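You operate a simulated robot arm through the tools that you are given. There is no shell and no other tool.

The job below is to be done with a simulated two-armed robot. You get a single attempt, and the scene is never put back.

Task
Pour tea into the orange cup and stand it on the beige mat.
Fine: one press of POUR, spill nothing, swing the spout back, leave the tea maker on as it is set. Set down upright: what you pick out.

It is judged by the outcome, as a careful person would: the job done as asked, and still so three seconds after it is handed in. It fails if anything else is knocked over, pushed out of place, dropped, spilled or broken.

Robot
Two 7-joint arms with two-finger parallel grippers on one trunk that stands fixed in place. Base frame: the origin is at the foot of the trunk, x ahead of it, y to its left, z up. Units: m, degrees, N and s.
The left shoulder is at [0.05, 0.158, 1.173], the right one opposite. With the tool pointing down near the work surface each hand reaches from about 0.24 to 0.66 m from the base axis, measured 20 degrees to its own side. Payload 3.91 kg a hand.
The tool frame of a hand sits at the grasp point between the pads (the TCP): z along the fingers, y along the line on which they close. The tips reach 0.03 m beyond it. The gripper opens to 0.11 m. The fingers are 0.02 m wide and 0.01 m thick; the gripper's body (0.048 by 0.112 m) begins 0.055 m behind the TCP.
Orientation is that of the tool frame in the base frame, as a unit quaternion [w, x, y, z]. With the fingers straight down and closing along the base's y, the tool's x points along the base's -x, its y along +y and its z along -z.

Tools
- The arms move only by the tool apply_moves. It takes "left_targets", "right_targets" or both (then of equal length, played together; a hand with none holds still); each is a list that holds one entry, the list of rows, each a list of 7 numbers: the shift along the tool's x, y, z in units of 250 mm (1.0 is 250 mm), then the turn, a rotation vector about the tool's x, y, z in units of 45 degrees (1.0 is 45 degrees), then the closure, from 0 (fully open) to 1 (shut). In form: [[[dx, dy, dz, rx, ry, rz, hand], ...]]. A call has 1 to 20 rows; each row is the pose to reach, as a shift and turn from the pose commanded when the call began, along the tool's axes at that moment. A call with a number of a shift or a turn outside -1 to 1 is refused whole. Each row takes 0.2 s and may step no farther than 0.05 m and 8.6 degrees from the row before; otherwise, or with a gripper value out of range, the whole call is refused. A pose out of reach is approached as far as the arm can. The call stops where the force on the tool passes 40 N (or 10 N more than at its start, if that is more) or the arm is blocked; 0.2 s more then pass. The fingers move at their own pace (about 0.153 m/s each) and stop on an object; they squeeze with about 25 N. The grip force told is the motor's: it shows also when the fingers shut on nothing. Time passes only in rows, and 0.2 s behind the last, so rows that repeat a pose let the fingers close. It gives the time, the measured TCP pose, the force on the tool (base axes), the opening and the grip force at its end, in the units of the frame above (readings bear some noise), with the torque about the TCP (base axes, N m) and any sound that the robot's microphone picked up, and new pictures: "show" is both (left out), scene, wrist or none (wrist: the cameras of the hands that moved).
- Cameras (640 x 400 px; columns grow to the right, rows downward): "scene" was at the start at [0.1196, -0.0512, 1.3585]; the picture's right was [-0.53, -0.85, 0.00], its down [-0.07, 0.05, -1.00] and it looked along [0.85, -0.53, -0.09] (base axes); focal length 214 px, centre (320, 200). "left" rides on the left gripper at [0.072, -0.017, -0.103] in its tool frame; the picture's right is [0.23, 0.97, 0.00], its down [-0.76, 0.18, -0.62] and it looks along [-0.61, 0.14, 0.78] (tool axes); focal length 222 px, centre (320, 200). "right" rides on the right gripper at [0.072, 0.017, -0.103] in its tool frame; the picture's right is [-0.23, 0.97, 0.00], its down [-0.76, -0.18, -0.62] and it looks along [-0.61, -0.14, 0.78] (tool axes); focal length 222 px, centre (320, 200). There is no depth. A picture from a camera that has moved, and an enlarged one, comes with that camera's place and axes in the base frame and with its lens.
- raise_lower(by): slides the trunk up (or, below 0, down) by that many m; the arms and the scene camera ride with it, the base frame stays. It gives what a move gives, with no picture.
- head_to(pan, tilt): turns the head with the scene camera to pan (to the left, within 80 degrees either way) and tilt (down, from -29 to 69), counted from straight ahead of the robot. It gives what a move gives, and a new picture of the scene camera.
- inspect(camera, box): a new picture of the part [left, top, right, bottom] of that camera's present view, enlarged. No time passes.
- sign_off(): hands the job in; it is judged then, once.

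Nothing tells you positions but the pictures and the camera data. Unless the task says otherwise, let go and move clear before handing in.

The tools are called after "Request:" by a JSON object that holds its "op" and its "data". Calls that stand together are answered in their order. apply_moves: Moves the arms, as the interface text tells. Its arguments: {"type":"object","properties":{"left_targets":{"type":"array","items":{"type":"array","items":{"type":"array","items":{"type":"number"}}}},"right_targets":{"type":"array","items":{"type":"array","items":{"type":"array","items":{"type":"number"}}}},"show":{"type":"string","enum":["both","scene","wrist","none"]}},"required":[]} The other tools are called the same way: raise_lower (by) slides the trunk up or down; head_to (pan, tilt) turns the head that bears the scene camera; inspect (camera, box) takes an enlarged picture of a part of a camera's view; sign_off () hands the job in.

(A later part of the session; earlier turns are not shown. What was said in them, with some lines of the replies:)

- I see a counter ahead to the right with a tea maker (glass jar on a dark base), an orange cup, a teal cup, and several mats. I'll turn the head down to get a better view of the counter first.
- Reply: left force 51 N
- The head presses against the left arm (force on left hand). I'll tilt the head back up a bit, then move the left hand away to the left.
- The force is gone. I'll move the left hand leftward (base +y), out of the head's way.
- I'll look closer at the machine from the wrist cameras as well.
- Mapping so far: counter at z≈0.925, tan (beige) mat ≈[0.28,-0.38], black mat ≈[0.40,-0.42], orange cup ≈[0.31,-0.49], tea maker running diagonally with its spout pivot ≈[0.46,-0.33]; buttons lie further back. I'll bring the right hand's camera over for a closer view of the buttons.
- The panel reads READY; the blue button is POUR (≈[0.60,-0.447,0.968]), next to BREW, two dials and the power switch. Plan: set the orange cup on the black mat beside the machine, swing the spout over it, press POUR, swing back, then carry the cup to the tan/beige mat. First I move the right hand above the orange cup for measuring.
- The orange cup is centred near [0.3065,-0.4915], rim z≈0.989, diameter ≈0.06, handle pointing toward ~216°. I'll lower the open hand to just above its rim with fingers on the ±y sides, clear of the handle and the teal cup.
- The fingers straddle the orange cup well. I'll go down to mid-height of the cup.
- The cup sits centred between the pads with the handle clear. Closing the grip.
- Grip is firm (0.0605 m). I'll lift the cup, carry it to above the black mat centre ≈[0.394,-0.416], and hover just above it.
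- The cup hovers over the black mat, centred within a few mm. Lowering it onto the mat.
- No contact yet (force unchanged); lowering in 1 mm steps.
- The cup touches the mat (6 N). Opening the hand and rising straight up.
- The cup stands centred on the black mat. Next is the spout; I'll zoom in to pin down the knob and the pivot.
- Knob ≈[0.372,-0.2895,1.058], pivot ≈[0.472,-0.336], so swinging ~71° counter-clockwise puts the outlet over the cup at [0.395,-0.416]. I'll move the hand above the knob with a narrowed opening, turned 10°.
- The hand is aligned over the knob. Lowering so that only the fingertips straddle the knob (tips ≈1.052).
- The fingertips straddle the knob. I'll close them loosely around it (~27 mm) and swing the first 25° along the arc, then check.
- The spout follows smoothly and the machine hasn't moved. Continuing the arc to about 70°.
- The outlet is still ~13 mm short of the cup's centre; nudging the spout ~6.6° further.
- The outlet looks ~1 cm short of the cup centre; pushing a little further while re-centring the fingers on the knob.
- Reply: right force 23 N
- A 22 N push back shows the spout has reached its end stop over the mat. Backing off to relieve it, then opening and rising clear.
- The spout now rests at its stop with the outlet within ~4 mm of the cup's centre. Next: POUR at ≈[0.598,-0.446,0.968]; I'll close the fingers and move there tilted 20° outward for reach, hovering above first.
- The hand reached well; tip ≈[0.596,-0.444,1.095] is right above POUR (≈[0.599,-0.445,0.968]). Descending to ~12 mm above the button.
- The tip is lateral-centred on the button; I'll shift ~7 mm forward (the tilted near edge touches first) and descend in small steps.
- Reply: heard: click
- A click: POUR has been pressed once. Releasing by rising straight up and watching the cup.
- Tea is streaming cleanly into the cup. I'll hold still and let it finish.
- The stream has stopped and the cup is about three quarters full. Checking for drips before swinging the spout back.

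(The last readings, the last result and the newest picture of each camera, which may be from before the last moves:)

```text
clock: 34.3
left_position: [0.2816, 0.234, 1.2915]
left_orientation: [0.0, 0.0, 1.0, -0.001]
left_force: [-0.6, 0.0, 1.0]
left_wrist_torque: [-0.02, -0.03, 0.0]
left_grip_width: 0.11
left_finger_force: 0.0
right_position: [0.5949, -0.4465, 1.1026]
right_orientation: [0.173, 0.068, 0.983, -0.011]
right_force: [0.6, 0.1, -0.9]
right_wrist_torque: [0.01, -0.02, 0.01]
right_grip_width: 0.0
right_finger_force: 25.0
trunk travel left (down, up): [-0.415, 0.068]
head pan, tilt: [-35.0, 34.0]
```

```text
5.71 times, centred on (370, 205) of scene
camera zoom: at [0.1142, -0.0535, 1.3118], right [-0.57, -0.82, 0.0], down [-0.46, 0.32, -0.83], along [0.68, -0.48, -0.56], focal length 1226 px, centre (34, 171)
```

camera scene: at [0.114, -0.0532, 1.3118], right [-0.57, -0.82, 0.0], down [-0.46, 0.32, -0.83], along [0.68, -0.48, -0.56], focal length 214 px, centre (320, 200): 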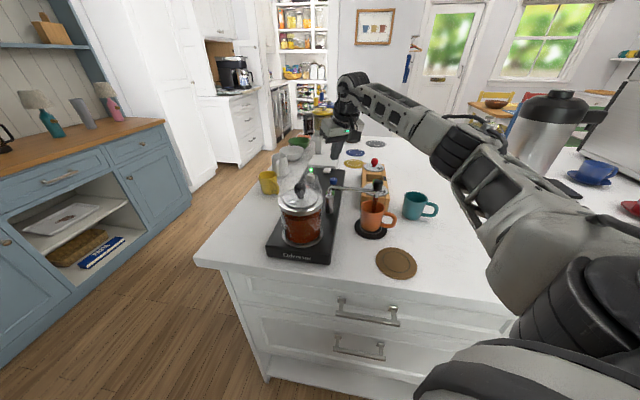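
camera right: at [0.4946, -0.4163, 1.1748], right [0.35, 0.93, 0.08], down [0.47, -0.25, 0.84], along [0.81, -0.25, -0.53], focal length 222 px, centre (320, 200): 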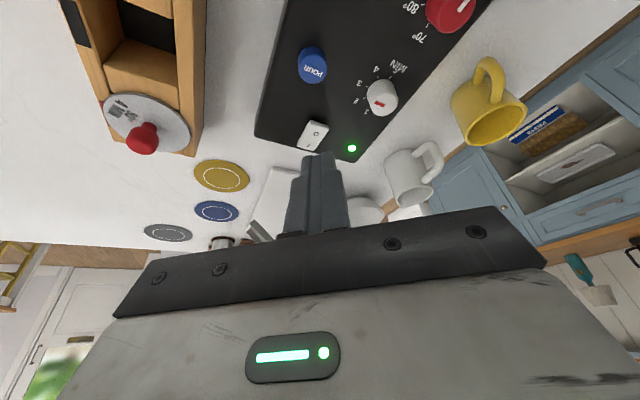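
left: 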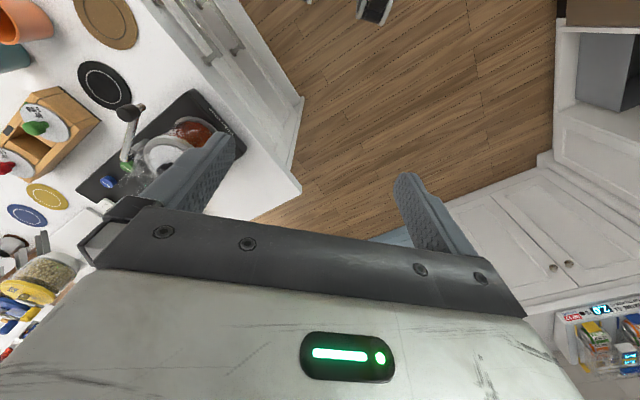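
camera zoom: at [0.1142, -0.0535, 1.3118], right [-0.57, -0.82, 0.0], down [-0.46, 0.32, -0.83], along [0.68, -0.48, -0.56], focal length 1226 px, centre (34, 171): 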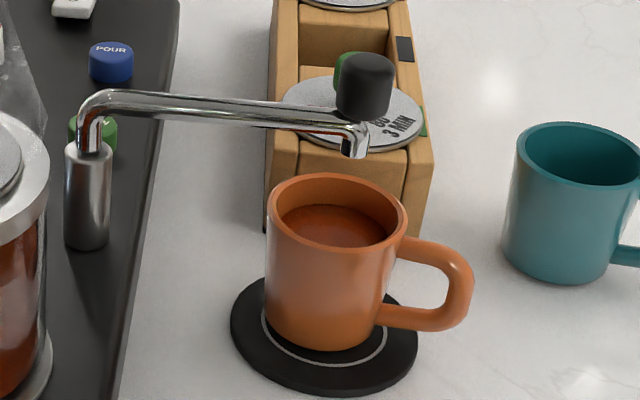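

No drips anywhere. Returning the hand to above the spout knob (≈[0.393,-0.4165]) upright, fingers half open.

Request:
{"op": "apply_moves", "data": {"right_targets": [[[0.1, 0.001, -0.12, -0.012, 0.0735, -0.066, 1], [0.21, 0.002, -0.21, -0.023, 0.147, -0.132, 1], [0.33, 0.003, -0.3, -0.035, 0.2205, -0.198, 1], [0.45, 0.004, -0.38, -0.047, 0.294, -0.264, 0.8], [0.57, 0.006, -0.46, -0.058, 0.3675, -0.33, 0.5], [0.673, 0.007, -0.533, -0.07, 0.441, -0.396, 0.5], [0.673, 0.007, -0.533, -0.07, 0.441, -0.396, 0.5]]], "show": "both"}}

Request:
{"op": "inspect", "data": {"camera": "right", "box": [230, 30, 410, 180]}}

```text
clock: 35.9
left_position: [0.282, 0.2339, 1.2905]
left_orientation: [0.0, -0.001, 1.0, -0.001]
left_force: [0.4, 0.5, 0.1]
left_wrist_torque: [0.01, -0.04, 0.02]
left_grip_width: 0.1103
left_finger_force: 0.1
right_position: [0.3882, -0.4167, 1.1708]
right_orientation: [-0.001, -0.088, 0.996, 0.002]
right_force: [-0.1, 0.2, 0.1]
right_wrist_torque: [0.02, 0.0, 0.06]
right_grip_width: 0.0549
right_finger_force: 0.1
trunk travel left (down, up): [-0.415, 0.068]
head pan, tilt: [-35.0, 34.0]
camera scene: at [0.1143, -0.0536, 1.3117], right [-0.57, -0.82, 0.0], down [-0.46, 0.32, -0.83], along [0.68, -0.48, -0.56], focal length 214 px, centre (320, 200)
camera right: at [0.3149, -0.4123, 1.2732], right [0.05, 1.0, 0.0], down [0.78, -0.04, 0.62], along [0.62, -0.03, -0.78], focal length 222 px, centre (320, 200)
```

scene: 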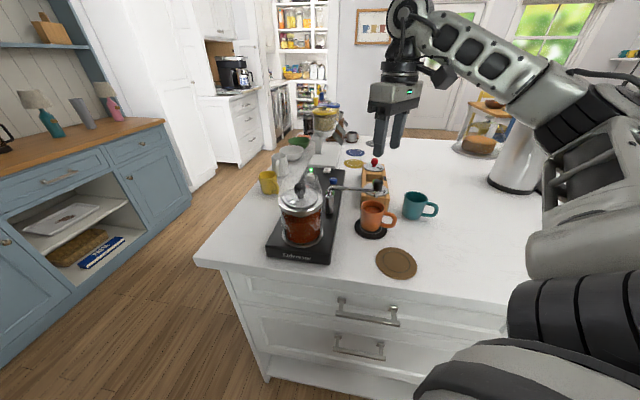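
right: 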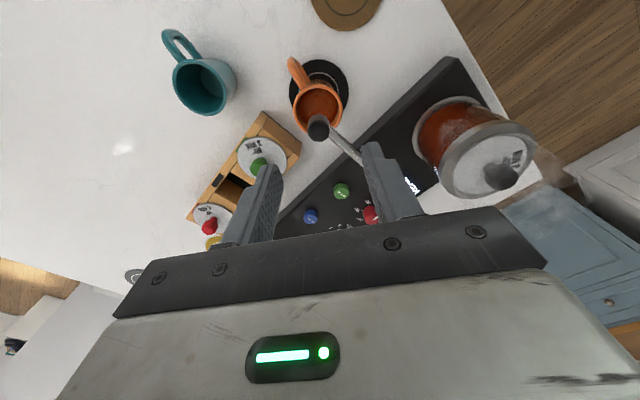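

```text
2.67 times, centred on (320, 105) of right
camera zoom: at [0.3149, -0.4123, 1.2732], right [0.05, 1.0, 0.0], down [0.78, -0.04, 0.62], along [0.62, -0.03, -0.78], focal length 592 px, centre (320, 453)
```

zoom: 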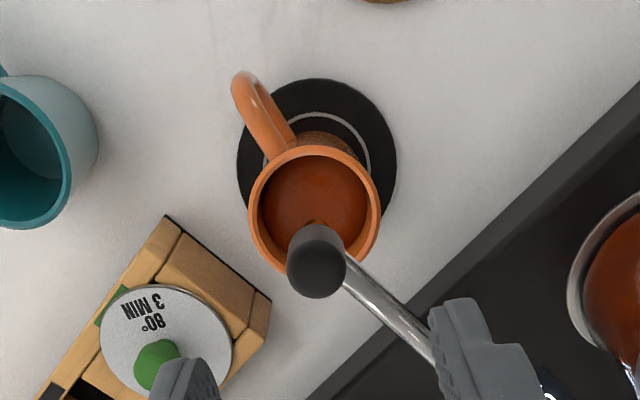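

Request:
{"op": "apply_moves", "data": {"right_targets": [[[-0.0194, -0.0055, 0.12, 0, 0, 0, 0.5], [-0.0194, -0.0055, 0.24, 0, 0, 0, 0.5], [-0.0194, -0.0055, 0.352, 0, 0, 0, 0.5], [-0.0194, -0.0055, 0.352, 0, 0, 0, 0.5]]], "show": "none"}}

Request:
{"op": "inspect", "data": {"camera": "right", "box": [230, 60, 430, 220]}}

Request:
{"op": "inspect", "data": {"camera": "scene", "box": [300, 140, 410, 250]}}

```text
clock: 36.9
left_position: [0.2824, 0.2347, 1.2913]
left_orientation: [0.001, -0.001, 1.0, -0.001]
left_force: [-0.3, 0.0, 0.0]
left_wrist_torque: [0.0, -0.01, -0.01]
left_grip_width: 0.1102
left_finger_force: 0.1
right_position: [0.392, -0.4145, 1.0826]
right_orientation: [-0.001, -0.088, 0.996, 0.001]
right_force: [-0.6, 0.2, 0.8]
right_wrist_torque: [0.02, 0.0, 0.03]
right_grip_width: 0.0551
right_finger_force: 0.1
trunk travel left (down, up): [-0.415, 0.068]
head pan, tilt: [-35.0, 34.0]
```

```text
2.50 times, centred on (330, 140) of right
camera zoom: at [0.3181, -0.4117, 1.1855], right [0.05, 1.0, 0.0], down [0.78, -0.04, 0.62], along [0.62, -0.03, -0.78], focal length 555 px, centre (295, 350)
```

zoom: 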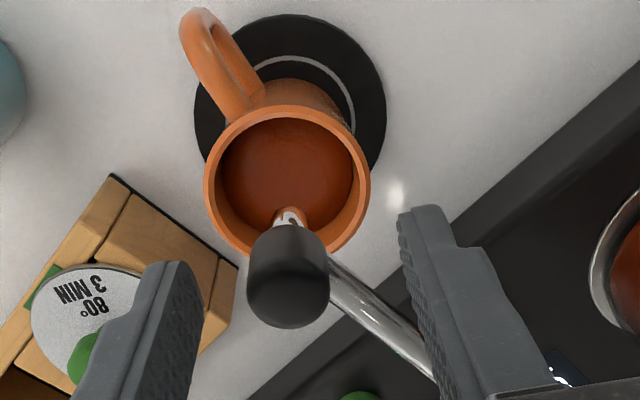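

```text
3.64 times, centred on (355, 195) of scene
camera zoom: at [0.1141, -0.0534, 1.3118], right [-0.57, -0.82, 0.0], down [-0.46, 0.32, -0.83], along [0.68, -0.48, -0.56], focal length 780 px, centre (193, 218)
```

zoom: 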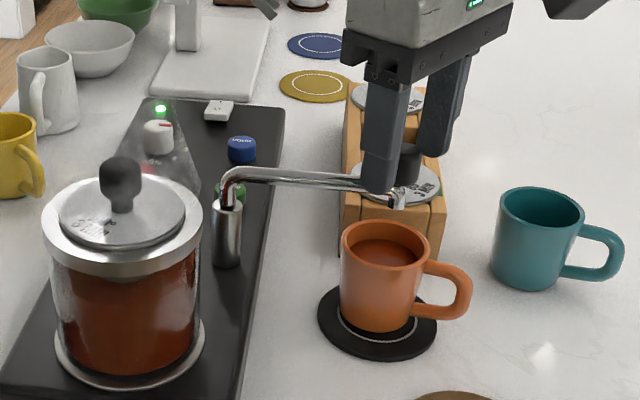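

Knob lies between the fingers; I'll centre by 3 mm, close loosely and swing back along the arc (first part).

Request:
{"op": "apply_moves", "data": {"right_targets": [[[0, -0.012, 0, 0, 0, 0, 0.5], [0, -0.012, 0, 0, 0, 0, 0.65], [0, -0.012, 0, 0, 0, 0, 0.77], [0, -0.012, 0, 0, 0, 0, 0.77], [0.0215, 0.0206, 0, 0, 0, 0, 0.77], [0.0397, 0.0552, 0, 0, 0, 0, 0.77], [0.0553, 0.0912, 0, 0, 0, 0, 0.77], [0.0674, 0.1287, 0, 0, 0, 0, 0.77], [0.0761, 0.1668, 0, 0, 0, 0, 0.77]]], "show": "none"}}

Request:
{"op": "inspect", "data": {"camera": "right", "box": [230, 60, 430, 220]}}

Request:
{"op": "inspect", "data": {"camera": "scene", "box": [300, 140, 410, 250]}}

```text
clock: 38.9
left_position: [0.2803, 0.2343, 1.2907]
left_orientation: [0.0, -0.001, 1.0, -0.001]
left_force: [0.2, -0.2, 1.3]
left_wrist_torque: [0.03, -0.01, 0.01]
left_grip_width: 0.11
left_finger_force: 0.1
right_position: [0.3697, -0.3789, 1.0822]
right_orientation: [-0.001, -0.088, 0.996, 0.001]
right_force: [-0.4, -0.6, 0.8]
right_wrist_torque: [-0.01, 0.0, 0.03]
right_grip_width: 0.0253
right_finger_force: 0.1
trunk travel left (down, up): [-0.415, 0.068]
head pan, tilt: [-35.0, 34.0]
```

```text
2.50 times, centred on (330, 140) of right
camera zoom: at [0.2949, -0.3747, 1.1846], right [0.05, 1.0, 0.0], down [0.78, -0.04, 0.62], along [0.62, -0.03, -0.78], focal length 555 px, centre (295, 350)
```

zoom: 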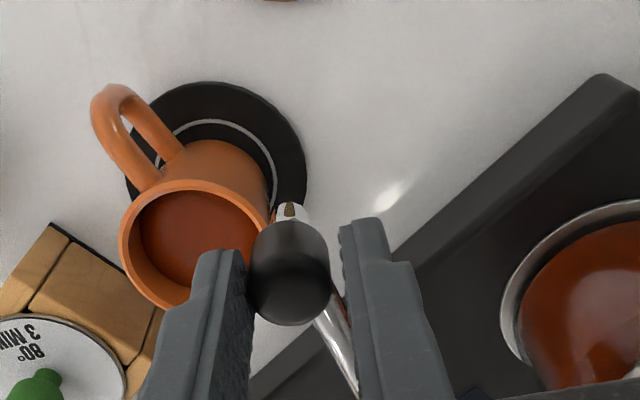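

```text
3.64 times, centred on (355, 195) of scene
camera zoom: at [0.1142, -0.0535, 1.3118], right [-0.57, -0.82, 0.0], down [-0.46, 0.32, -0.83], along [0.68, -0.48, -0.56], focal length 780 px, centre (193, 218)
```

zoom: 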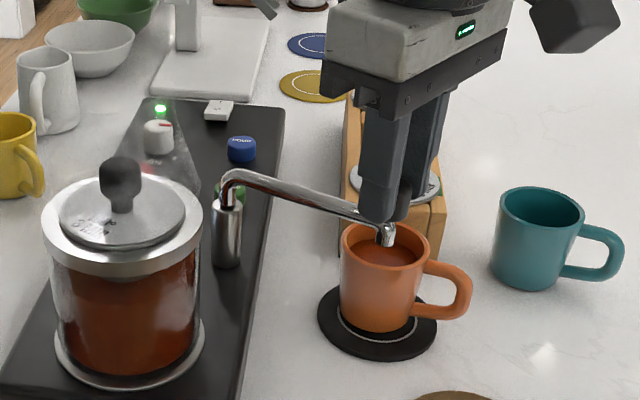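

The spout follows. Continuing to about 161°.

Request:
{"op": "apply_moves", "data": {"right_targets": [[[0.0058, 0.0384, 0, 0, 0, 0, 0.77], [0.0078, 0.0778, 0, 0, 0, 0, 0.77], [0.0066, 0.1166, 0, 0, 0, 0, 0.77], [0.0017, 0.1555, 0, 0, 0, 0, 0.77], [-0.0066, 0.1934, 0, 0, 0, 0, 0.77], [-0.0176, 0.2305, 0, 0, 0, 0, 0.77], [-0.0325, 0.2669, 0, 0, 0, 0, 0.77], [-0.05, 0.3012, 0, 0, 0, 0, 0.77]]], "show": "none"}}

Request:
{"op": "inspect", "data": {"camera": "right", "box": [230, 60, 430, 220]}}

Request:
{"op": "inspect", "data": {"camera": "scene", "box": [290, 140, 400, 250]}}

```text
clock: 40.7
left_position: [0.2808, 0.234, 1.2913]
left_orientation: [0.0, 0.0, 1.0, -0.001]
left_force: [0.0, -0.5, 0.2]
left_wrist_torque: [-0.01, 0.02, 0.01]
left_grip_width: 0.1099
left_finger_force: 0.0
right_position: [0.3686, -0.3004, 1.0822]
right_orientation: [-0.001, -0.088, 0.996, 0.001]
right_force: [-1.0, 0.3, -0.6]
right_wrist_torque: [0.03, 0.02, 0.01]
right_grip_width: 0.0252
right_finger_force: 0.0
trunk travel left (down, up): [-0.415, 0.068]
head pan, tilt: [-35.0, 34.0]
```

```text
2.50 times, centred on (330, 140) of right
camera zoom: at [0.2943, -0.2973, 1.1849], right [0.05, 1.0, 0.0], down [0.78, -0.04, 0.62], along [0.62, -0.03, -0.78], focal length 555 px, centre (295, 350)
```

zoom: 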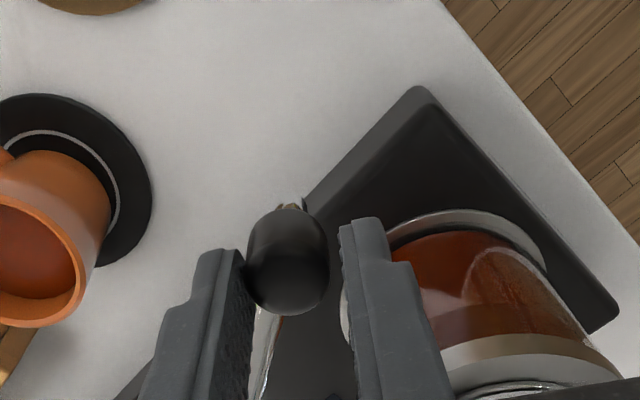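

```text
3.64 times, centred on (345, 195) of scene
camera zoom: at [0.1143, -0.0534, 1.3118], right [-0.57, -0.82, 0.0], down [-0.46, 0.32, -0.83], along [0.68, -0.48, -0.56], focal length 780 px, centre (229, 218)
```

zoom: 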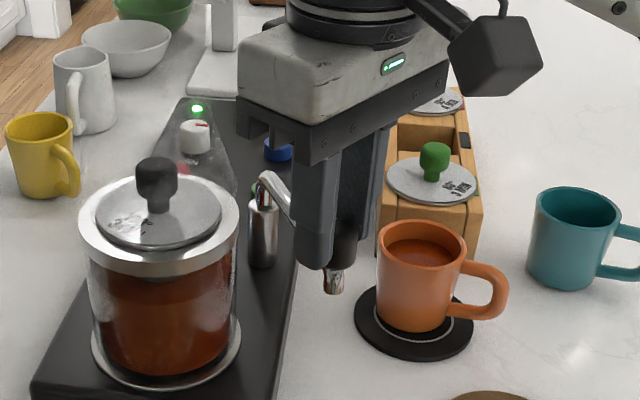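

Nearly back; comparing with the first picture, ~7–8° remain. Moving on in small steps while watching the force.

Request:
{"op": "apply_moves", "data": {"right_targets": [[[-0.0102, 0.0165, 0, 0, 0, 0, 0.77], [-0.0204, 0.0329, 0, 0, 0, 0, 0.77], [-0.0269, 0.042, 0, 0, 0, 0, 0.77]]], "show": "none"}}

Request:
{"op": "inspect", "data": {"camera": "scene", "box": [290, 140, 400, 250]}}

```text
clock: 41.5
left_position: [0.2805, 0.2341, 1.2921]
left_orientation: [-0.001, -0.001, 1.0, -0.001]
left_force: [0.1, 1.2, -0.1]
left_wrist_torque: [-0.02, -0.02, -0.01]
left_grip_width: 0.1099
left_finger_force: 0.0
right_position: [0.3746, -0.2904, 1.08]
right_orientation: [-0.001, -0.086, 0.996, 0.002]
right_force: [0.5, 0.5, 0.7]
right_wrist_torque: [-0.03, 0.0, 0.0]
right_grip_width: 0.0257
right_finger_force: 0.2
trunk travel left (down, up): [-0.415, 0.068]
head pan, tilt: [-35.0, 34.0]
```

```text
3.64 times, centred on (345, 195) of scene
camera zoom: at [0.1142, -0.0535, 1.3118], right [-0.57, -0.82, 0.0], down [-0.46, 0.32, -0.83], along [0.68, -0.48, -0.56], focal length 780 px, centre (229, 218)
```

zoom: 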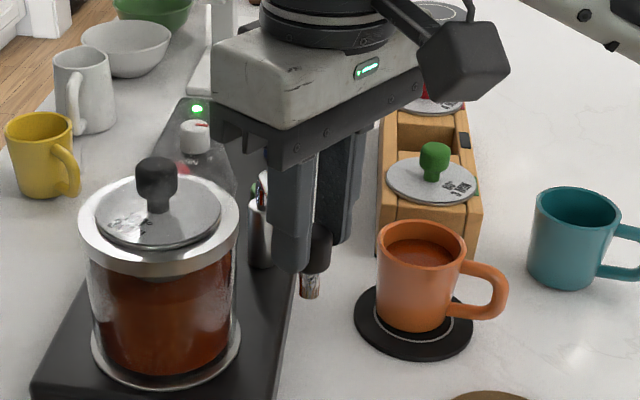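

Within ~2 mm of the original spot; one last small nudge.

Request:
{"op": "apply_moves", "data": {"right_targets": [[[-0.005, 0.0078, 0, 0, 0, 0, 0.77], [-0.005, 0.0078, 0, 0, 0, 0, 0.77]]], "show": "none"}}

Request:
{"op": "inspect", "data": {"camera": "scene", "box": [290, 140, 400, 250]}}

```text
clock: 42.1
left_position: [0.2809, 0.2334, 1.2911]
left_orientation: [0.0, -0.002, 1.0, 0.0]
left_force: [-0.4, -1.4, -0.5]
left_wrist_torque: [0.01, -0.01, -0.02]
left_grip_width: 0.1102
left_finger_force: 0.0
right_position: [0.3744, -0.2869, 1.0813]
right_orientation: [-0.001, -0.088, 0.996, 0.002]
right_force: [0.6, -0.4, 0.0]
right_wrist_torque: [0.01, -0.01, 0.02]
right_grip_width: 0.0255
right_finger_force: 0.0
trunk travel left (down, up): [-0.415, 0.068]
head pan, tilt: [-35.0, 34.0]
```

```text
3.64 times, centred on (345, 195) of scene
camera zoom: at [0.1142, -0.0535, 1.3118], right [-0.57, -0.82, 0.0], down [-0.46, 0.32, -0.83], along [0.68, -0.48, -0.56], focal length 780 px, centre (229, 218)
```

zoom: 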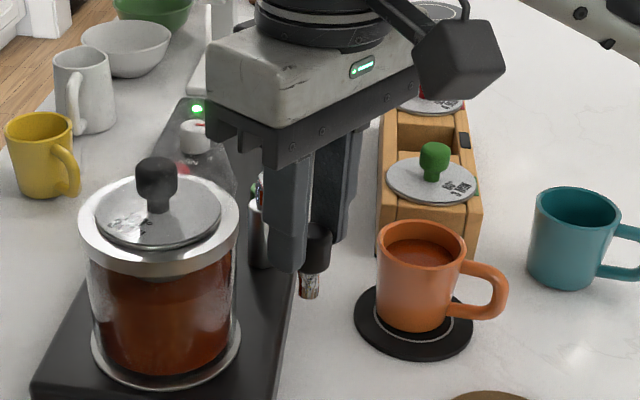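

Request:
{"op": "apply_moves", "data": {"right_targets": [[[0, 0, 0, 0, 0, 0, 0.6], [0, 0, 0, 0, 0, 0, 0.5], [0, 0, -0.1, 0, 0, 0, 0.5], [0, 0, -0.22, 0, 0, 0, 0.5], [0, 0, -0.36, 0, 0, 0, 0.5], [0, 0, -0.36, 0, 0, 0, 0.5]]], "show": "both"}}

Request:
{"op": "inspect", "data": {"camera": "scene", "box": [280, 110, 400, 250]}}

Request:
{"op": "inspect", "data": {"camera": "right", "box": [230, 60, 430, 220]}}

```text
clock: 43.5
left_position: [0.283, 0.2326, 1.2912]
left_orientation: [0.001, -0.001, 1.0, -0.002]
left_force: [0.0, 0.2, -0.6]
left_wrist_torque: [0.0, 0.0, 0.03]
left_grip_width: 0.1101
left_finger_force: 0.0
right_position: [0.376, -0.2884, 1.1722]
right_orientation: [-0.001, -0.087, 0.996, 0.002]
right_force: [0.3, 0.7, 0.1]
right_wrist_torque: [0.01, 0.0, 0.04]
right_grip_width: 0.0549
right_finger_force: 0.1
trunk travel left (down, up): [-0.415, 0.068]
head pan, tilt: [-35.0, 34.0]
camera scene: at [0.1143, -0.0537, 1.3117], right [-0.57, -0.82, 0.0], down [-0.46, 0.32, -0.83], along [0.68, -0.48, -0.56], focal length 214 px, centre (320, 200)
camera right: at [0.3026, -0.2844, 1.2759], right [0.05, 1.0, 0.0], down [0.78, -0.04, 0.62], along [0.62, -0.03, -0.78], focal length 222 px, centre (320, 200)
```

scene: 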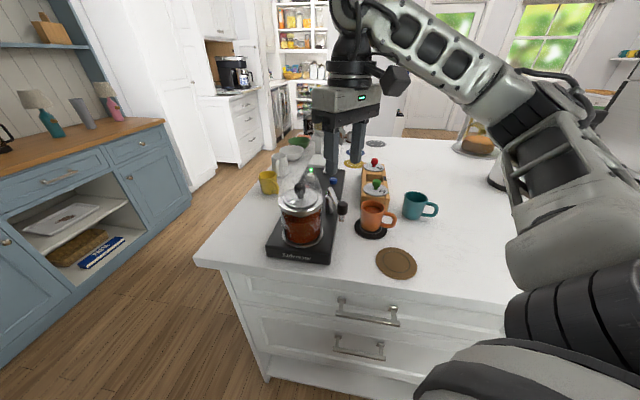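
right: 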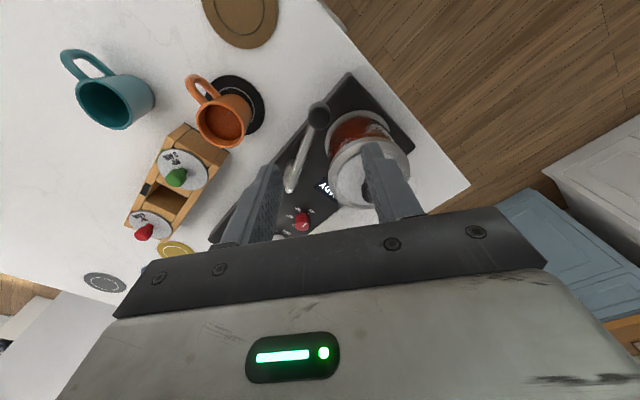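

```text
2.86 times, centred on (340, 180) of scene
camera zoom: at [0.1143, -0.0537, 1.3117], right [-0.57, -0.82, 0.0], down [-0.46, 0.32, -0.83], along [0.68, -0.48, -0.56], focal length 613 px, centre (263, 257)
```

zoom: 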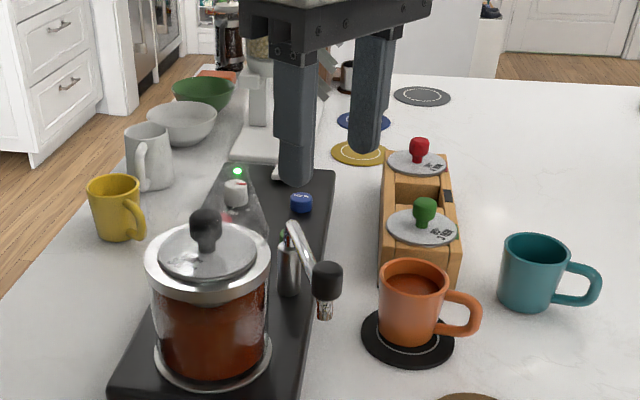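

```text
2.50 times, centred on (330, 140) of right
camera zoom: at [0.3026, -0.2844, 1.2759], right [0.05, 1.0, 0.0], down [0.78, -0.04, 0.62], along [0.62, -0.03, -0.78], focal length 555 px, centre (295, 350)
```

zoom: 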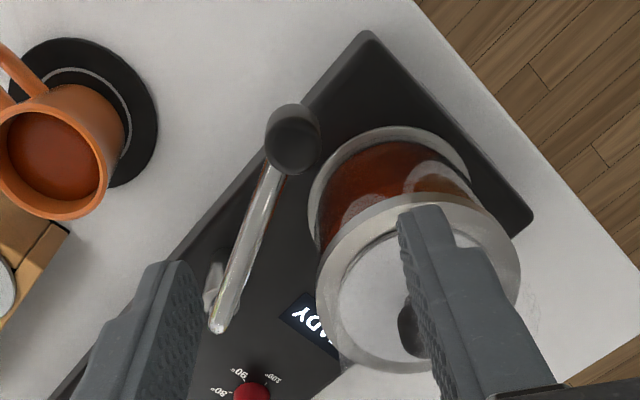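

The spout is back where it was (within ~1°), and the panel still shows READY. Now I move above the cup to pick it up again, fingers open on the ±y sides.

Request:
{"op": "apply_moves", "data": {"right_targets": [[[0.002, -0.11, 0, 0, 0, 0.045, 0.5], [0.004, -0.22, 0.02, 0, 0, 0.09, 0.2], [0.006, -0.33, 0.08, 0, 0, 0.135, 0.02], [0.009, -0.44, 0.16, 0, 0, 0.18, 0.02], [0.011, -0.522, 0.24, 0, 0, 0.222, 0.02], [0.011, -0.522, 0.24, 0, 0, 0.222, 0.02]]], "show": "both"}}

Request:
{"op": "inspect", "data": {"camera": "right", "box": [220, 60, 420, 220]}}

```text
clock: 44.9
left_position: [0.2807, 0.2347, 1.2915]
left_orientation: [0.001, -0.001, 1.0, -0.001]
left_force: [-0.3, 0.0, 0.2]
left_wrist_torque: [-0.01, 0.0, 0.02]
left_grip_width: 0.11
left_finger_force: 0.0
right_position: [0.3983, -0.417, 1.1108]
right_orientation: [0.0, -0.001, 1.0, 0.001]
right_force: [-0.6, -0.6, -0.2]
right_wrist_torque: [0.01, 0.02, -0.03]
right_grip_width: 0.1076
right_finger_force: 0.2
trunk travel left (down, up): [-0.415, 0.068]
head pan, tilt: [-35.0, 34.0]
camera scene: at [0.1141, -0.0534, 1.3118], right [-0.57, -0.82, 0.0], down [-0.46, 0.32, -0.83], along [0.68, -0.48, -0.56], focal length 214 px, centre (320, 200)
camera right: at [0.326, -0.401, 1.2143], right [0.23, 0.97, 0.0], down [0.76, -0.18, 0.62], along [0.61, -0.14, -0.78], focal length 222 px, centre (320, 200)
```

scene: 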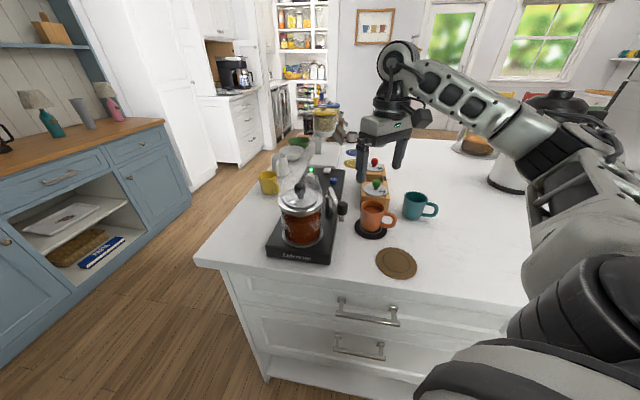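
right: 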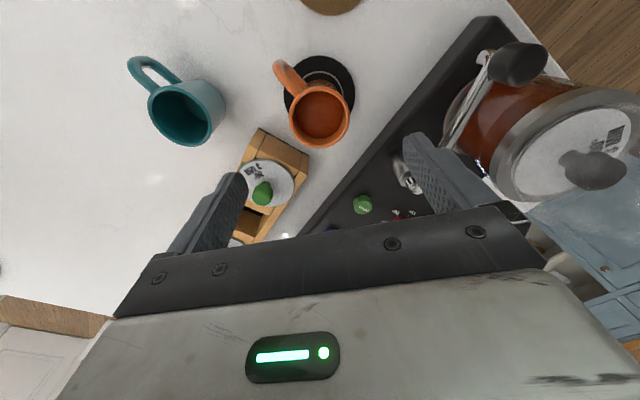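

```text
2.50 times, centred on (320, 140) of right
camera zoom: at [0.326, -0.401, 1.2143], right [0.23, 0.97, 0.0], down [0.76, -0.18, 0.62], along [0.61, -0.14, -0.78], focal length 555 px, centre (320, 350)
```

zoom: 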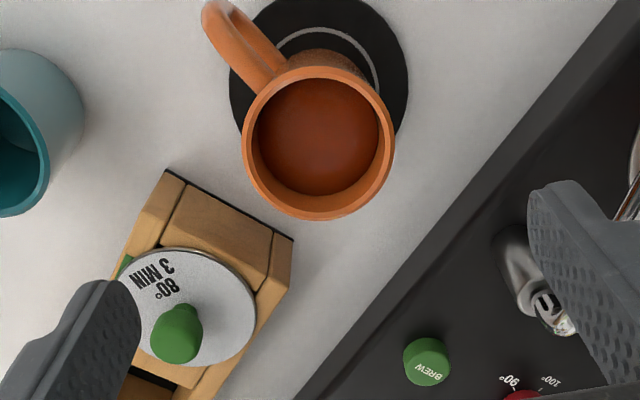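

The hand is centred on the cup. Descending to grip height.

Request:
{"op": "apply_moves", "data": {"right_targets": [[[0.003, 0, 0.16, 0, 0, 0, 0.02], [0.003, 0, 0.32, 0, 0, 0, 0.02], [0.003, 0, 0.46, 0, 0, 0, 0.02], [0.003, 0, 0.575, 0, 0, 0, 0.02], [0.003, 0, 0.575, 0, 0, 0, 0.02]]], "show": "wrist"}}

Request:
{"op": "inspect", "data": {"camera": "scene", "box": [320, 150, 430, 260]}}

```text
clock: 46.1
left_position: [0.2818, 0.234, 1.2931]
left_orientation: [0.0, -0.001, 1.0, -0.001]
left_force: [0.1, -1.1, -0.4]
left_wrist_torque: [0.03, 0.0, -0.01]
left_grip_width: 0.11
left_finger_force: 0.1
right_position: [0.3961, -0.4203, 0.9672]
right_orientation: [0.0, -0.001, 1.0, 0.001]
right_force: [0.3, -0.7, 0.4]
right_wrist_torque: [0.02, -0.02, 0.0]
right_grip_width: 0.1078
right_finger_force: 0.1
trunk travel left (down, up): [-0.415, 0.068]
head pan, tilt: [-35.0, 34.0]
camera right: at [0.3243, -0.4026, 1.0697], right [0.23, 0.97, 0.0], down [0.76, -0.18, 0.62], along [0.61, -0.14, -0.78], focal length 222 px, centre (320, 200)
```

right: 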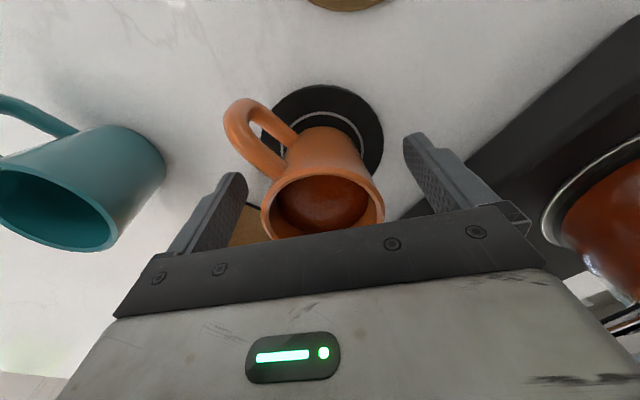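

```text
3.64 times, centred on (375, 205) of scene
camera zoom: at [0.1141, -0.0535, 1.3118], right [-0.57, -0.82, 0.0], down [-0.46, 0.32, -0.83], along [0.68, -0.48, -0.56], focal length 780 px, centre (120, 182)
```

zoom: 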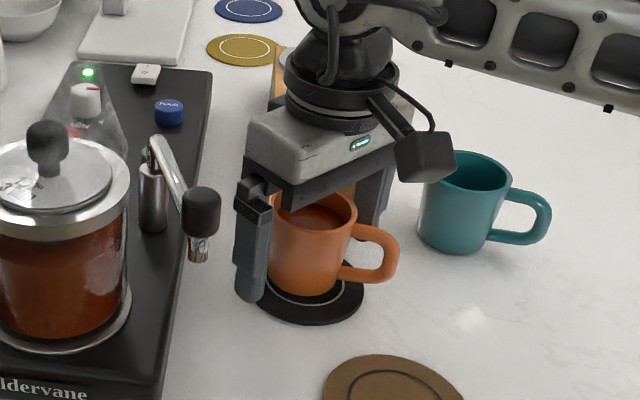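

Closing gradually so the tea isn't disturbed.

Request:
{"op": "apply_moves", "data": {"right_targets": [[[0, 0, 0, 0, 0, 0, 0.27], [0, 0, 0, 0, 0, 0, 0.36], [0, 0, 0, 0, 0, 0, 0.4], [0, 0, 0, 0, 0, 0, 0.43], [0, 0, 0, 0, 0, 0, 0.45], [0, 0, 0, 0, 0, 0, 0.47], [0, 0, 0, 0, 0, 0, 0.6], [0, 0, 0, 0, 0, 0, 1], [0, 0, 0, 0, 0, 0, 1]]], "show": "wrist"}}

Request:
{"op": "inspect", "data": {"camera": "scene", "box": [320, 150, 430, 260]}}

```text
clock: 48.1
left_position: [0.2811, 0.2347, 1.2914]
left_orientation: [0.0, -0.001, 1.0, 0.0]
left_force: [-0.7, -0.6, -0.1]
left_wrist_torque: [-0.04, 0.0, 0.0]
left_grip_width: 0.1101
left_finger_force: 0.0
right_position: [0.3971, -0.4187, 0.9668]
right_orientation: [0.0, -0.001, 1.0, 0.001]
right_force: [0.5, 1.9, -0.1]
right_wrist_torque: [0.0, -0.02, 0.04]
right_grip_width: 0.0608
right_finger_force: 24.9
trunk travel left (down, up): [-0.415, 0.068]
head pan, tilt: [-35.0, 34.0]
camera right: at [0.3244, -0.4024, 1.07], right [0.23, 0.97, 0.0], down [0.76, -0.18, 0.62], along [0.61, -0.14, -0.78], focal length 222 px, centre (320, 200)
```

right: 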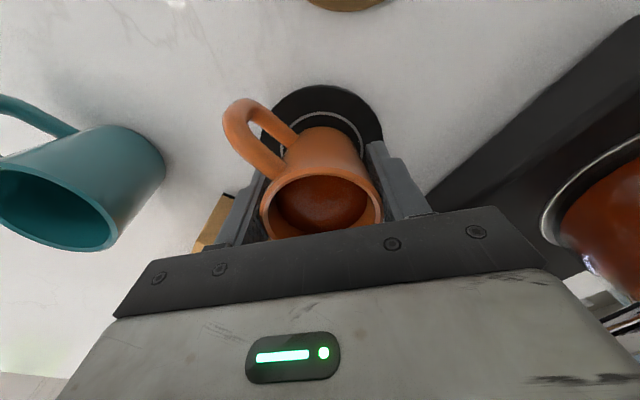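

```text
3.64 times, centred on (375, 205) of scene
camera zoom: at [0.1142, -0.0533, 1.3118], right [-0.57, -0.82, 0.0], down [-0.46, 0.32, -0.83], along [0.68, -0.48, -0.56], focal length 780 px, centre (120, 182)
```

zoom: 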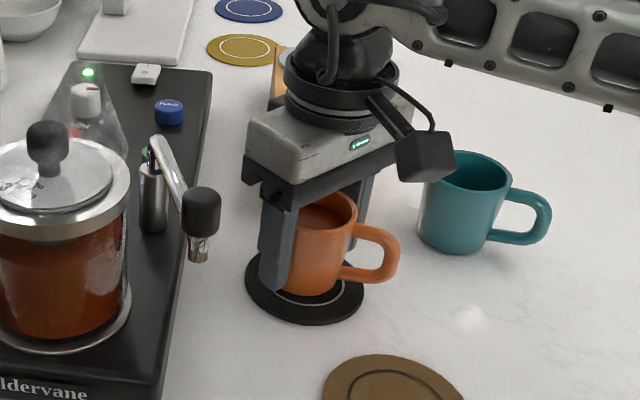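

Firm grip. Lifting gently 5 cm and carrying the cup smoothly to above the beige (tan) mat at ≈[0.277,-0.378].

Request:
{"op": "apply_moves", "data": {"right_targets": [[[0, 0, -0.012, 0, 0, 0, 1], [0, 0, -0.04, 0, 0, 0, 1], [0, 0, -0.08, 0, 0, 0, 1], [0, 0, -0.128, 0, 0, 0, 1], [0, 0, -0.168, 0, 0, 0, 1], [0, 0, -0.192, 0, 0, 0, 1], [0, 0, -0.2, 0, 0, 0, 1], [0.0152, 0.0051, -0.2, 0, 0, 0, 1], [0.0531, 0.0179, -0.2, 0, 0, 0, 1], [0.1062, 0.0358, -0.2, 0, 0, 0, 1], [0.1668, 0.0563, -0.2, 0, 0, 0, 1], [0.2275, 0.0768, -0.2, 0, 0, 0, 1], [0.2881, 0.0972, -0.2, 0, 0, 0, 1], [0.3488, 0.1177, -0.2, 0, 0, 0, 1], [0.4019, 0.1356, -0.2, 0, 0, 0, 1], [0.4398, 0.1484, -0.2, 0, 0, 0, 1], [0.4626, 0.1561, -0.2, 0, 0, 0, 1], [0.48, 0.162, -0.2, 0, 0, 0, 1], [0.48, 0.162, -0.2, 0, 0, 0, 1]]], "show": "both"}}

Request:
{"op": "inspect", "data": {"camera": "scene", "box": [330, 180, 450, 300]}}

```text
clock: 52.1
left_position: [0.2816, 0.2331, 1.2908]
left_orientation: [-0.001, -0.001, 1.0, -0.002]
left_force: [-0.1, 0.2, -0.6]
left_wrist_torque: [0.02, 0.02, -0.02]
left_grip_width: 0.11
left_finger_force: 0.1
right_position: [0.2761, -0.3768, 1.0186]
right_orientation: [0.0, -0.002, 1.0, 0.002]
right_force: [0.1, -0.7, -2.4]
right_wrist_torque: [0.01, -0.02, 0.02]
right_grip_width: 0.0611
right_finger_force: 24.9
trunk travel left (down, up): [-0.415, 0.068]
head pan, tilt: [-35.0, 34.0]
camera scene: at [0.1143, -0.0537, 1.3117], right [-0.57, -0.82, 0.0], down [-0.46, 0.32, -0.83], along [0.68, -0.48, -0.56], focal length 214 px, centre (320, 200)
camera right: at [0.2028, -0.3607, 1.1213], right [0.23, 0.97, 0.0], down [0.76, -0.18, 0.62], along [0.61, -0.14, -0.78], focal length 222 px, centre (320, 200)
```

scene: 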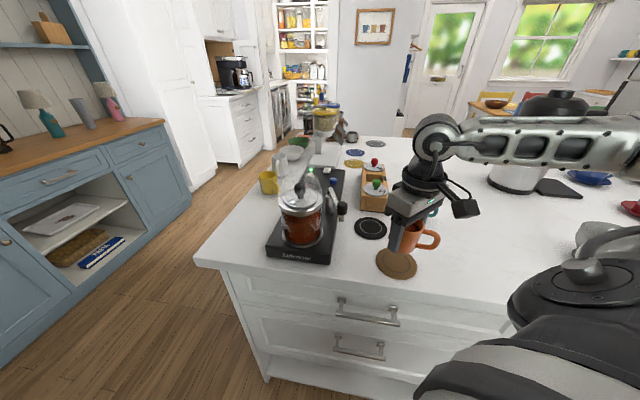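
right: 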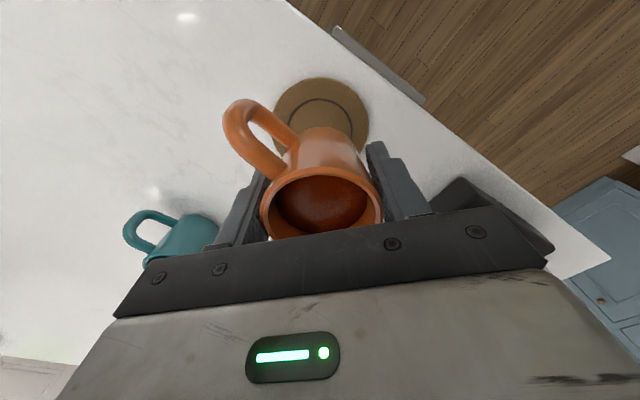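

```text
3.33 times, centred on (390, 240) of scene
camera zoom: at [0.1143, -0.0537, 1.3117], right [-0.57, -0.82, 0.0], down [-0.46, 0.32, -0.83], along [0.68, -0.48, -0.56], focal length 715 px, centre (87, 67)
```

zoom: 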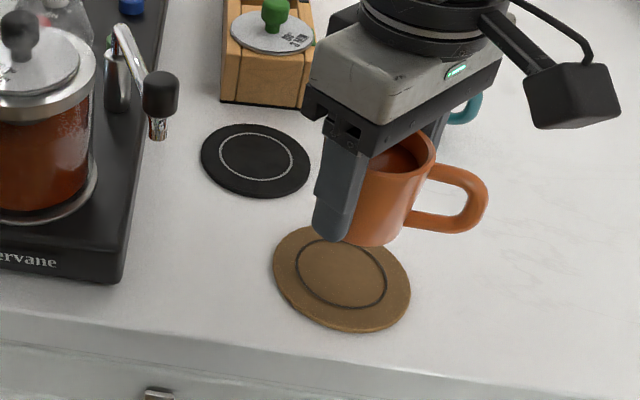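

Positioned over the tan mat within ~2 mm. Lowering gently to just above contact.

Request:
{"op": "apply_moves", "data": {"right_targets": [[[-0.002, 0, 0.016, 0, 0, 0, 1], [-0.004, 0, 0.048, 0, 0, 0, 1], [-0.005, 0, 0.088, 0, 0, 0, 1], [-0.005, 0, 0.128, 0, 0, 0, 1], [-0.005, 0, 0.164, 0, 0, 0, 1], [-0.005, 0, 0.186, 0, 0, 0, 1], [-0.005, 0, 0.192, 0, 0, 0, 1], [-0.005, 0, 0.192, 0, 0, 0, 1]]], "show": "none"}}

Request:
{"op": "inspect", "data": {"camera": "scene", "box": [350, 200, 450, 290]}}

```text
clock: 53.9
left_position: [0.2812, 0.2346, 1.2922]
left_orientation: [0.0, -0.001, 1.0, -0.001]
left_force: [-0.3, 0.4, 0.1]
left_wrist_torque: [0.0, -0.03, 0.02]
left_grip_width: 0.1101
left_finger_force: 0.0
right_position: [0.2745, -0.3771, 0.97]
right_orientation: [-0.001, -0.001, 1.0, 0.002]
right_force: [0.4, 0.4, -2.4]
right_wrist_torque: [0.0, -0.04, 0.0]
right_grip_width: 0.0609
right_finger_force: 24.7
trunk travel left (down, up): [-0.415, 0.068]
head pan, tilt: [-35.0, 34.0]
```

```text
4.44 times, centred on (400, 245) of scene
camera zoom: at [0.1143, -0.0537, 1.3117], right [-0.57, -0.82, 0.0], down [-0.46, 0.32, -0.83], along [0.68, -0.48, -0.56], focal length 953 px, centre (-36, 0)
```

zoom: 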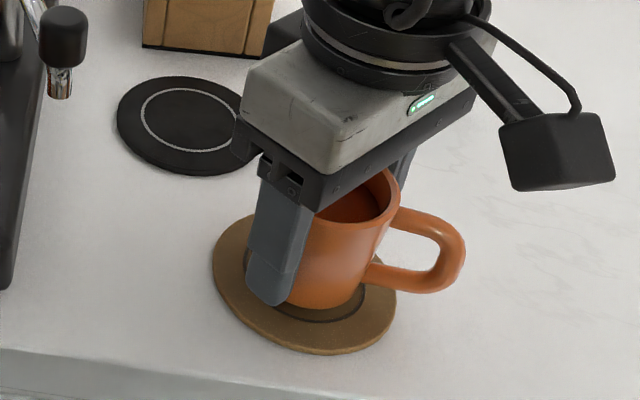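

Request:
{"op": "apply_moves", "data": {"right_targets": [[[-0.008, 0.01, 0, 0, 0, 0, 1], [-0.008, 0.01, 0.008, 0, 0, 0, 1], [-0.008, 0.01, 0.008, 0, 0, 0, 1]]], "show": "none"}}

```text
clock: 54.7
left_position: [0.2811, 0.2338, 1.2913]
left_orientation: [0.0, -0.001, 1.0, -0.001]
left_force: [0.5, -0.2, 0.2]
left_wrist_torque: [-0.01, -0.01, 0.03]
left_grip_width: 0.11
left_finger_force: 0.1
right_position: [0.2786, -0.3748, 0.9692]
right_orientation: [-0.001, -0.001, 1.0, 0.002]
right_force: [0.8, 0.3, -2.6]
right_wrist_torque: [0.01, 0.0, -0.01]
right_grip_width: 0.0609
right_finger_force: 25.1
trunk travel left (down, up): [-0.415, 0.068]
head pan, tilt: [-35.0, 34.0]
```

Request:
{"op": "apply_moves", "data": {"right_targets": [[[0, 0, 0.005, 0, 0, 0, 1], [0, 0, 0.005, 0, 0, 0, 1]]], "show": "none"}}

```text
clock: 55.3
left_position: [0.2812, 0.2325, 1.2909]
left_orientation: [0.0, -0.001, 1.0, -0.001]
left_force: [0.4, 0.0, -1.2]
left_wrist_torque: [0.0, 0.0, 0.01]
left_grip_width: 0.1101
left_finger_force: 0.0
right_position: [0.2784, -0.3738, 0.9667]
right_orientation: [-0.001, -0.001, 1.0, 0.001]
right_force: [0.3, 0.2, -2.4]
right_wrist_torque: [-0.04, 0.0, 0.04]
right_grip_width: 0.0608
right_finger_force: 25.1
trunk travel left (down, up): [-0.415, 0.068]
head pan, tilt: [-35.0, 34.0]
```

Still hanging (−2.4 N); another ~1 mm.

Request:
{"op": "apply_moves", "data": {"right_targets": [[[0, 0, 0.004, 0, 0, 0, 1], [0, 0, 0.004, 0, 0, 0, 1]]], "show": "none"}}

```text
clock: 55.9
left_position: [0.2819, 0.2343, 1.2921]
left_orientation: [0.001, 0.0, 1.0, -0.001]
left_force: [0.6, 0.7, 1.0]
left_wrist_torque: [0.02, -0.05, -0.01]
left_grip_width: 0.1099
left_finger_force: 0.0
right_position: [0.2792, -0.3739, 0.9662]
right_orientation: [0.0, -0.001, 1.0, 0.002]
right_force: [0.4, 0.8, -2.2]
right_wrist_torque: [0.02, -0.01, -0.02]
right_grip_width: 0.0606
right_finger_force: 25.1
trunk travel left (down, up): [-0.415, 0.068]
head pan, tilt: [-35.0, 34.0]
```

Request:
{"op": "apply_moves", "data": {"right_targets": [[[0, 0, 0.004, 0, 0, 0, 1], [0, 0, 0.004, 0, 0, 0, 1]]], "show": "none"}}

Request:
{"op": "inspect", "data": {"camera": "scene", "box": [360, 210, 430, 280]}}

```text
clock: 56.5
left_position: [0.2813, 0.2359, 1.2911]
left_orientation: [0.0, -0.001, 1.0, -0.001]
left_force: [0.1, 0.1, -0.5]
left_wrist_torque: [0.0, -0.01, 0.03]
left_grip_width: 0.1102
left_finger_force: 0.2
right_position: [0.278, -0.3759, 0.966]
right_orientation: [-0.001, -0.001, 1.0, 0.0]
right_force: [0.9, 0.0, 7.0]
right_wrist_torque: [-0.14, 0.08, 0.0]
right_grip_width: 0.0611
right_finger_force: 24.9
trunk travel left (down, up): [-0.415, 0.068]
head pan, tilt: [-35.0, 34.0]
```

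```text
5.71 times, centred on (395, 245) of scene
camera zoom: at [0.1139, -0.053, 1.312], right [-0.57, -0.82, 0.0], down [-0.46, 0.32, -0.83], along [0.68, -0.48, -0.56], focal length 1226 px, centre (-109, -57)
```

zoom: 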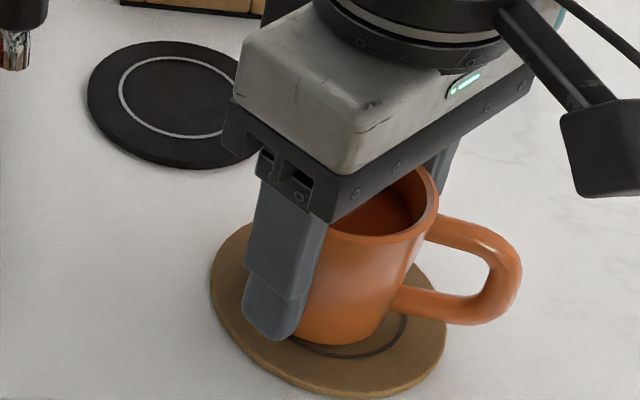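

Contact made (7 N). Releasing gradually and rising straight up.

Request:
{"op": "apply_moves", "data": {"right_targets": [[[0, 0, 0, 0, 0, 0, 0.6], [0, 0, 0, 0, 0, 0, 0.45], [0, 0, 0, 0, 0, 0, 0.42], [0, 0, 0, 0, 0, 0, 0.35], [0, 0, 0, 0, 0, 0, 0.2], [0, 0, 0, 0, 0, 0, 0.05], [0, 0, 0, 0, 0, 0, 0.05], [0, 0, -0.06, 0, 0, 0, 0.05], [0, 0, -0.18, 0, 0, 0, 0.05], [0, 0, -0.34, 0, 0, 0, 0.05], [0, 0, -0.52, 0, 0, 0, 0.05], [0, 0, -0.7, 0, 0, 0, 0.05], [0, 0, -0.86, 0, 0, 0, 0.05]]], "show": "both"}}

Request:
{"op": "inspect", "data": {"camera": "scene", "box": [260, 150, 450, 290]}}

```text
clock: 59.3
left_position: [0.281, 0.2347, 1.2906]
left_orientation: [-0.001, -0.001, 1.0, 0.0]
left_force: [-0.4, 0.2, 0.1]
left_wrist_torque: [0.0, -0.03, -0.03]
left_grip_width: 0.1101
left_finger_force: 0.1
right_position: [0.2746, -0.3744, 1.1763]
right_orientation: [-0.001, -0.001, 1.0, 0.001]
right_force: [-0.5, -0.3, -0.6]
right_wrist_torque: [0.0, -0.02, -0.01]
right_grip_width: 0.1045
right_finger_force: 0.1
trunk travel left (down, up): [-0.415, 0.068]
head pan, tilt: [-35.0, 34.0]
camera scene: at [0.1138, -0.0528, 1.3118], right [-0.57, -0.82, 0.0], down [-0.46, 0.32, -0.83], along [0.68, -0.48, -0.56], focal length 214 px, centre (320, 200)
camera right: at [0.2028, -0.3589, 1.2803], right [0.23, 0.97, 0.0], down [0.76, -0.18, 0.62], along [0.61, -0.14, -0.78], focal length 222 px, centre (320, 200)
```

scene: 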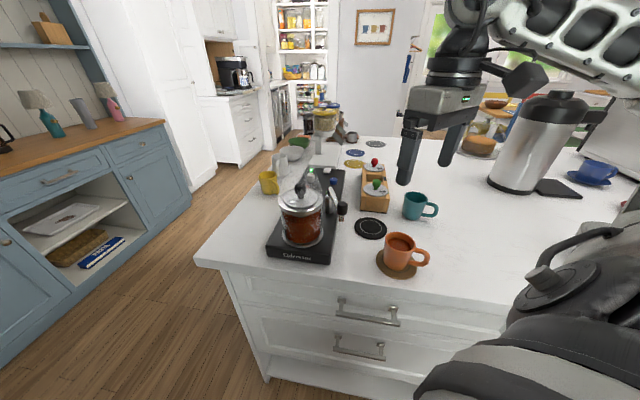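
right: 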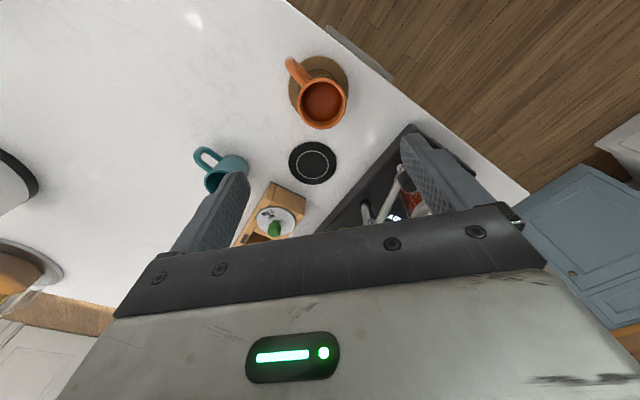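

```text
2.86 times, centred on (355, 220) of scene
camera zoom: at [0.1138, -0.0528, 1.3118], right [-0.57, -0.82, 0.0], down [-0.46, 0.32, -0.83], along [0.68, -0.48, -0.56], focal length 613 px, centre (220, 143)
```

zoom: 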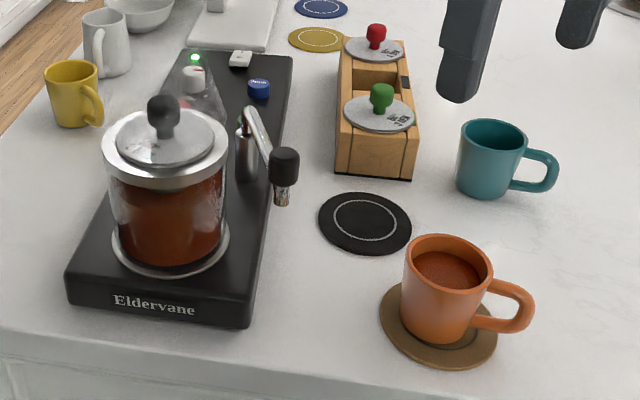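

The cup stands upright on the tan mat. I'll verify the spout, lid, panel and the mats against the first pictures using the same crop, and check the wrist view.

Request:
{"op": "inspect", "data": {"camera": "scene", "box": [260, 150, 360, 270]}}

Request:
{"op": "inspect", "data": {"camera": "right", "box": [260, 30, 380, 190]}}

Request:
{"op": "inspect", "data": {"camera": "scene", "box": [220, 120, 480, 290]}}

```text
3.33 times, centred on (310, 210) of scene
camera zoom: at [0.1138, -0.0528, 1.3118], right [-0.57, -0.82, 0.0], down [-0.46, 0.32, -0.83], along [0.68, -0.48, -0.56], focal length 715 px, centre (353, 167)
```

zoom: 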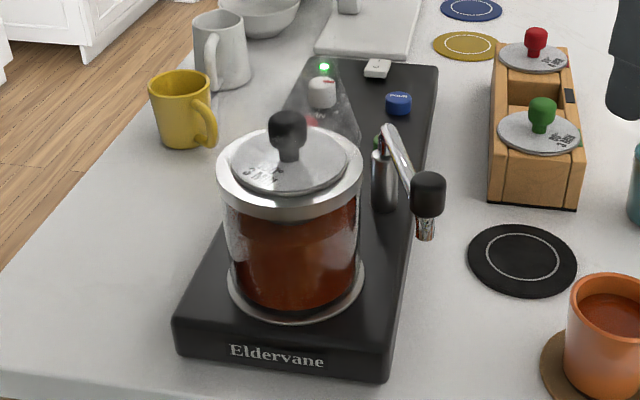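

```text
2.50 times, centred on (320, 110) of right
camera zoom: at [0.2028, -0.3589, 1.2803], right [0.23, 0.97, 0.0], down [0.76, -0.18, 0.62], along [0.61, -0.14, -0.78], focal length 555 px, centre (320, 425)
```

zoom: 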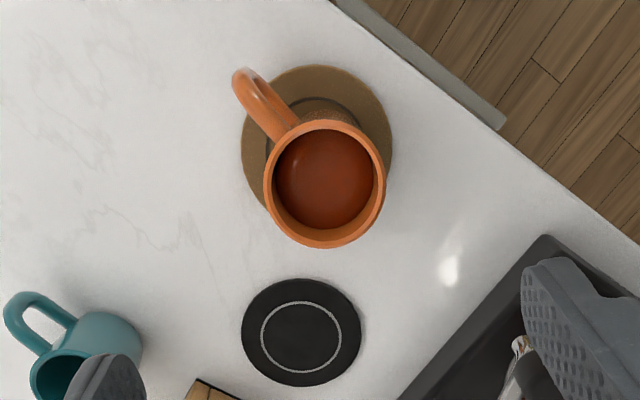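

```text
2.35 times, centred on (350, 205) of scene
camera zoom: at [0.1138, -0.0528, 1.3118], right [-0.57, -0.82, 0.0], down [-0.46, 0.32, -0.83], along [0.68, -0.48, -0.56], focal length 505 px, centre (249, 188)
```

zoom: 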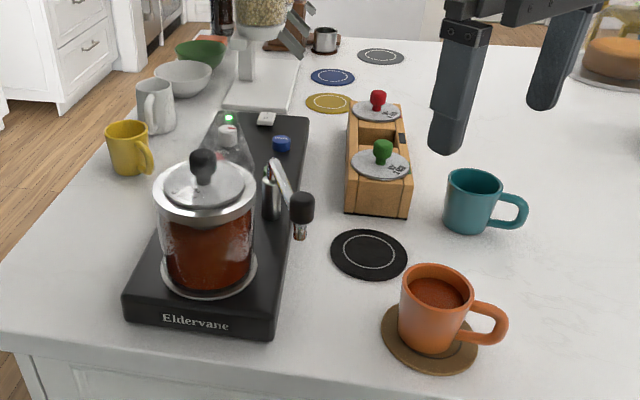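

Everything matches the starting pictures: spout back in its place, machine on and READY, mats and teal cup undisturbed, no drips, and the filled orange cup upright on the beige (tan) mat with the hand clear. Handing in.

Request:
{"op": "sign_off", "data": {}}

```text
The job is handed in.
```

The orange cup is about three-quarters full of tea and stands upright on the tan mat, the only one I saw that fits "beige". The job is handed in.

- **Pour:** I pressed POUR once and heard one click. The stream went into the cup, and I saw no drips on the counter, mats or machine.
- **Spout:** It is back within about 1° of where it started. While swinging it out I pushed against its end stop for a moment (about 22 N), but the machine did not shift.
- **Tea maker:** It is still on with its settings untouched. When I last looked, just after swinging the spout back, the panel read READY.
- **Everything else:** The teal cup, the wooden box and the other mats look as they did in the first pictures. The cup stood on the black mat for the pour, and that mat has not moved.

Early on, before I handled anything, the robot's head brushed its own arms as I tilted it to look down. Nothing on the counter was touched.
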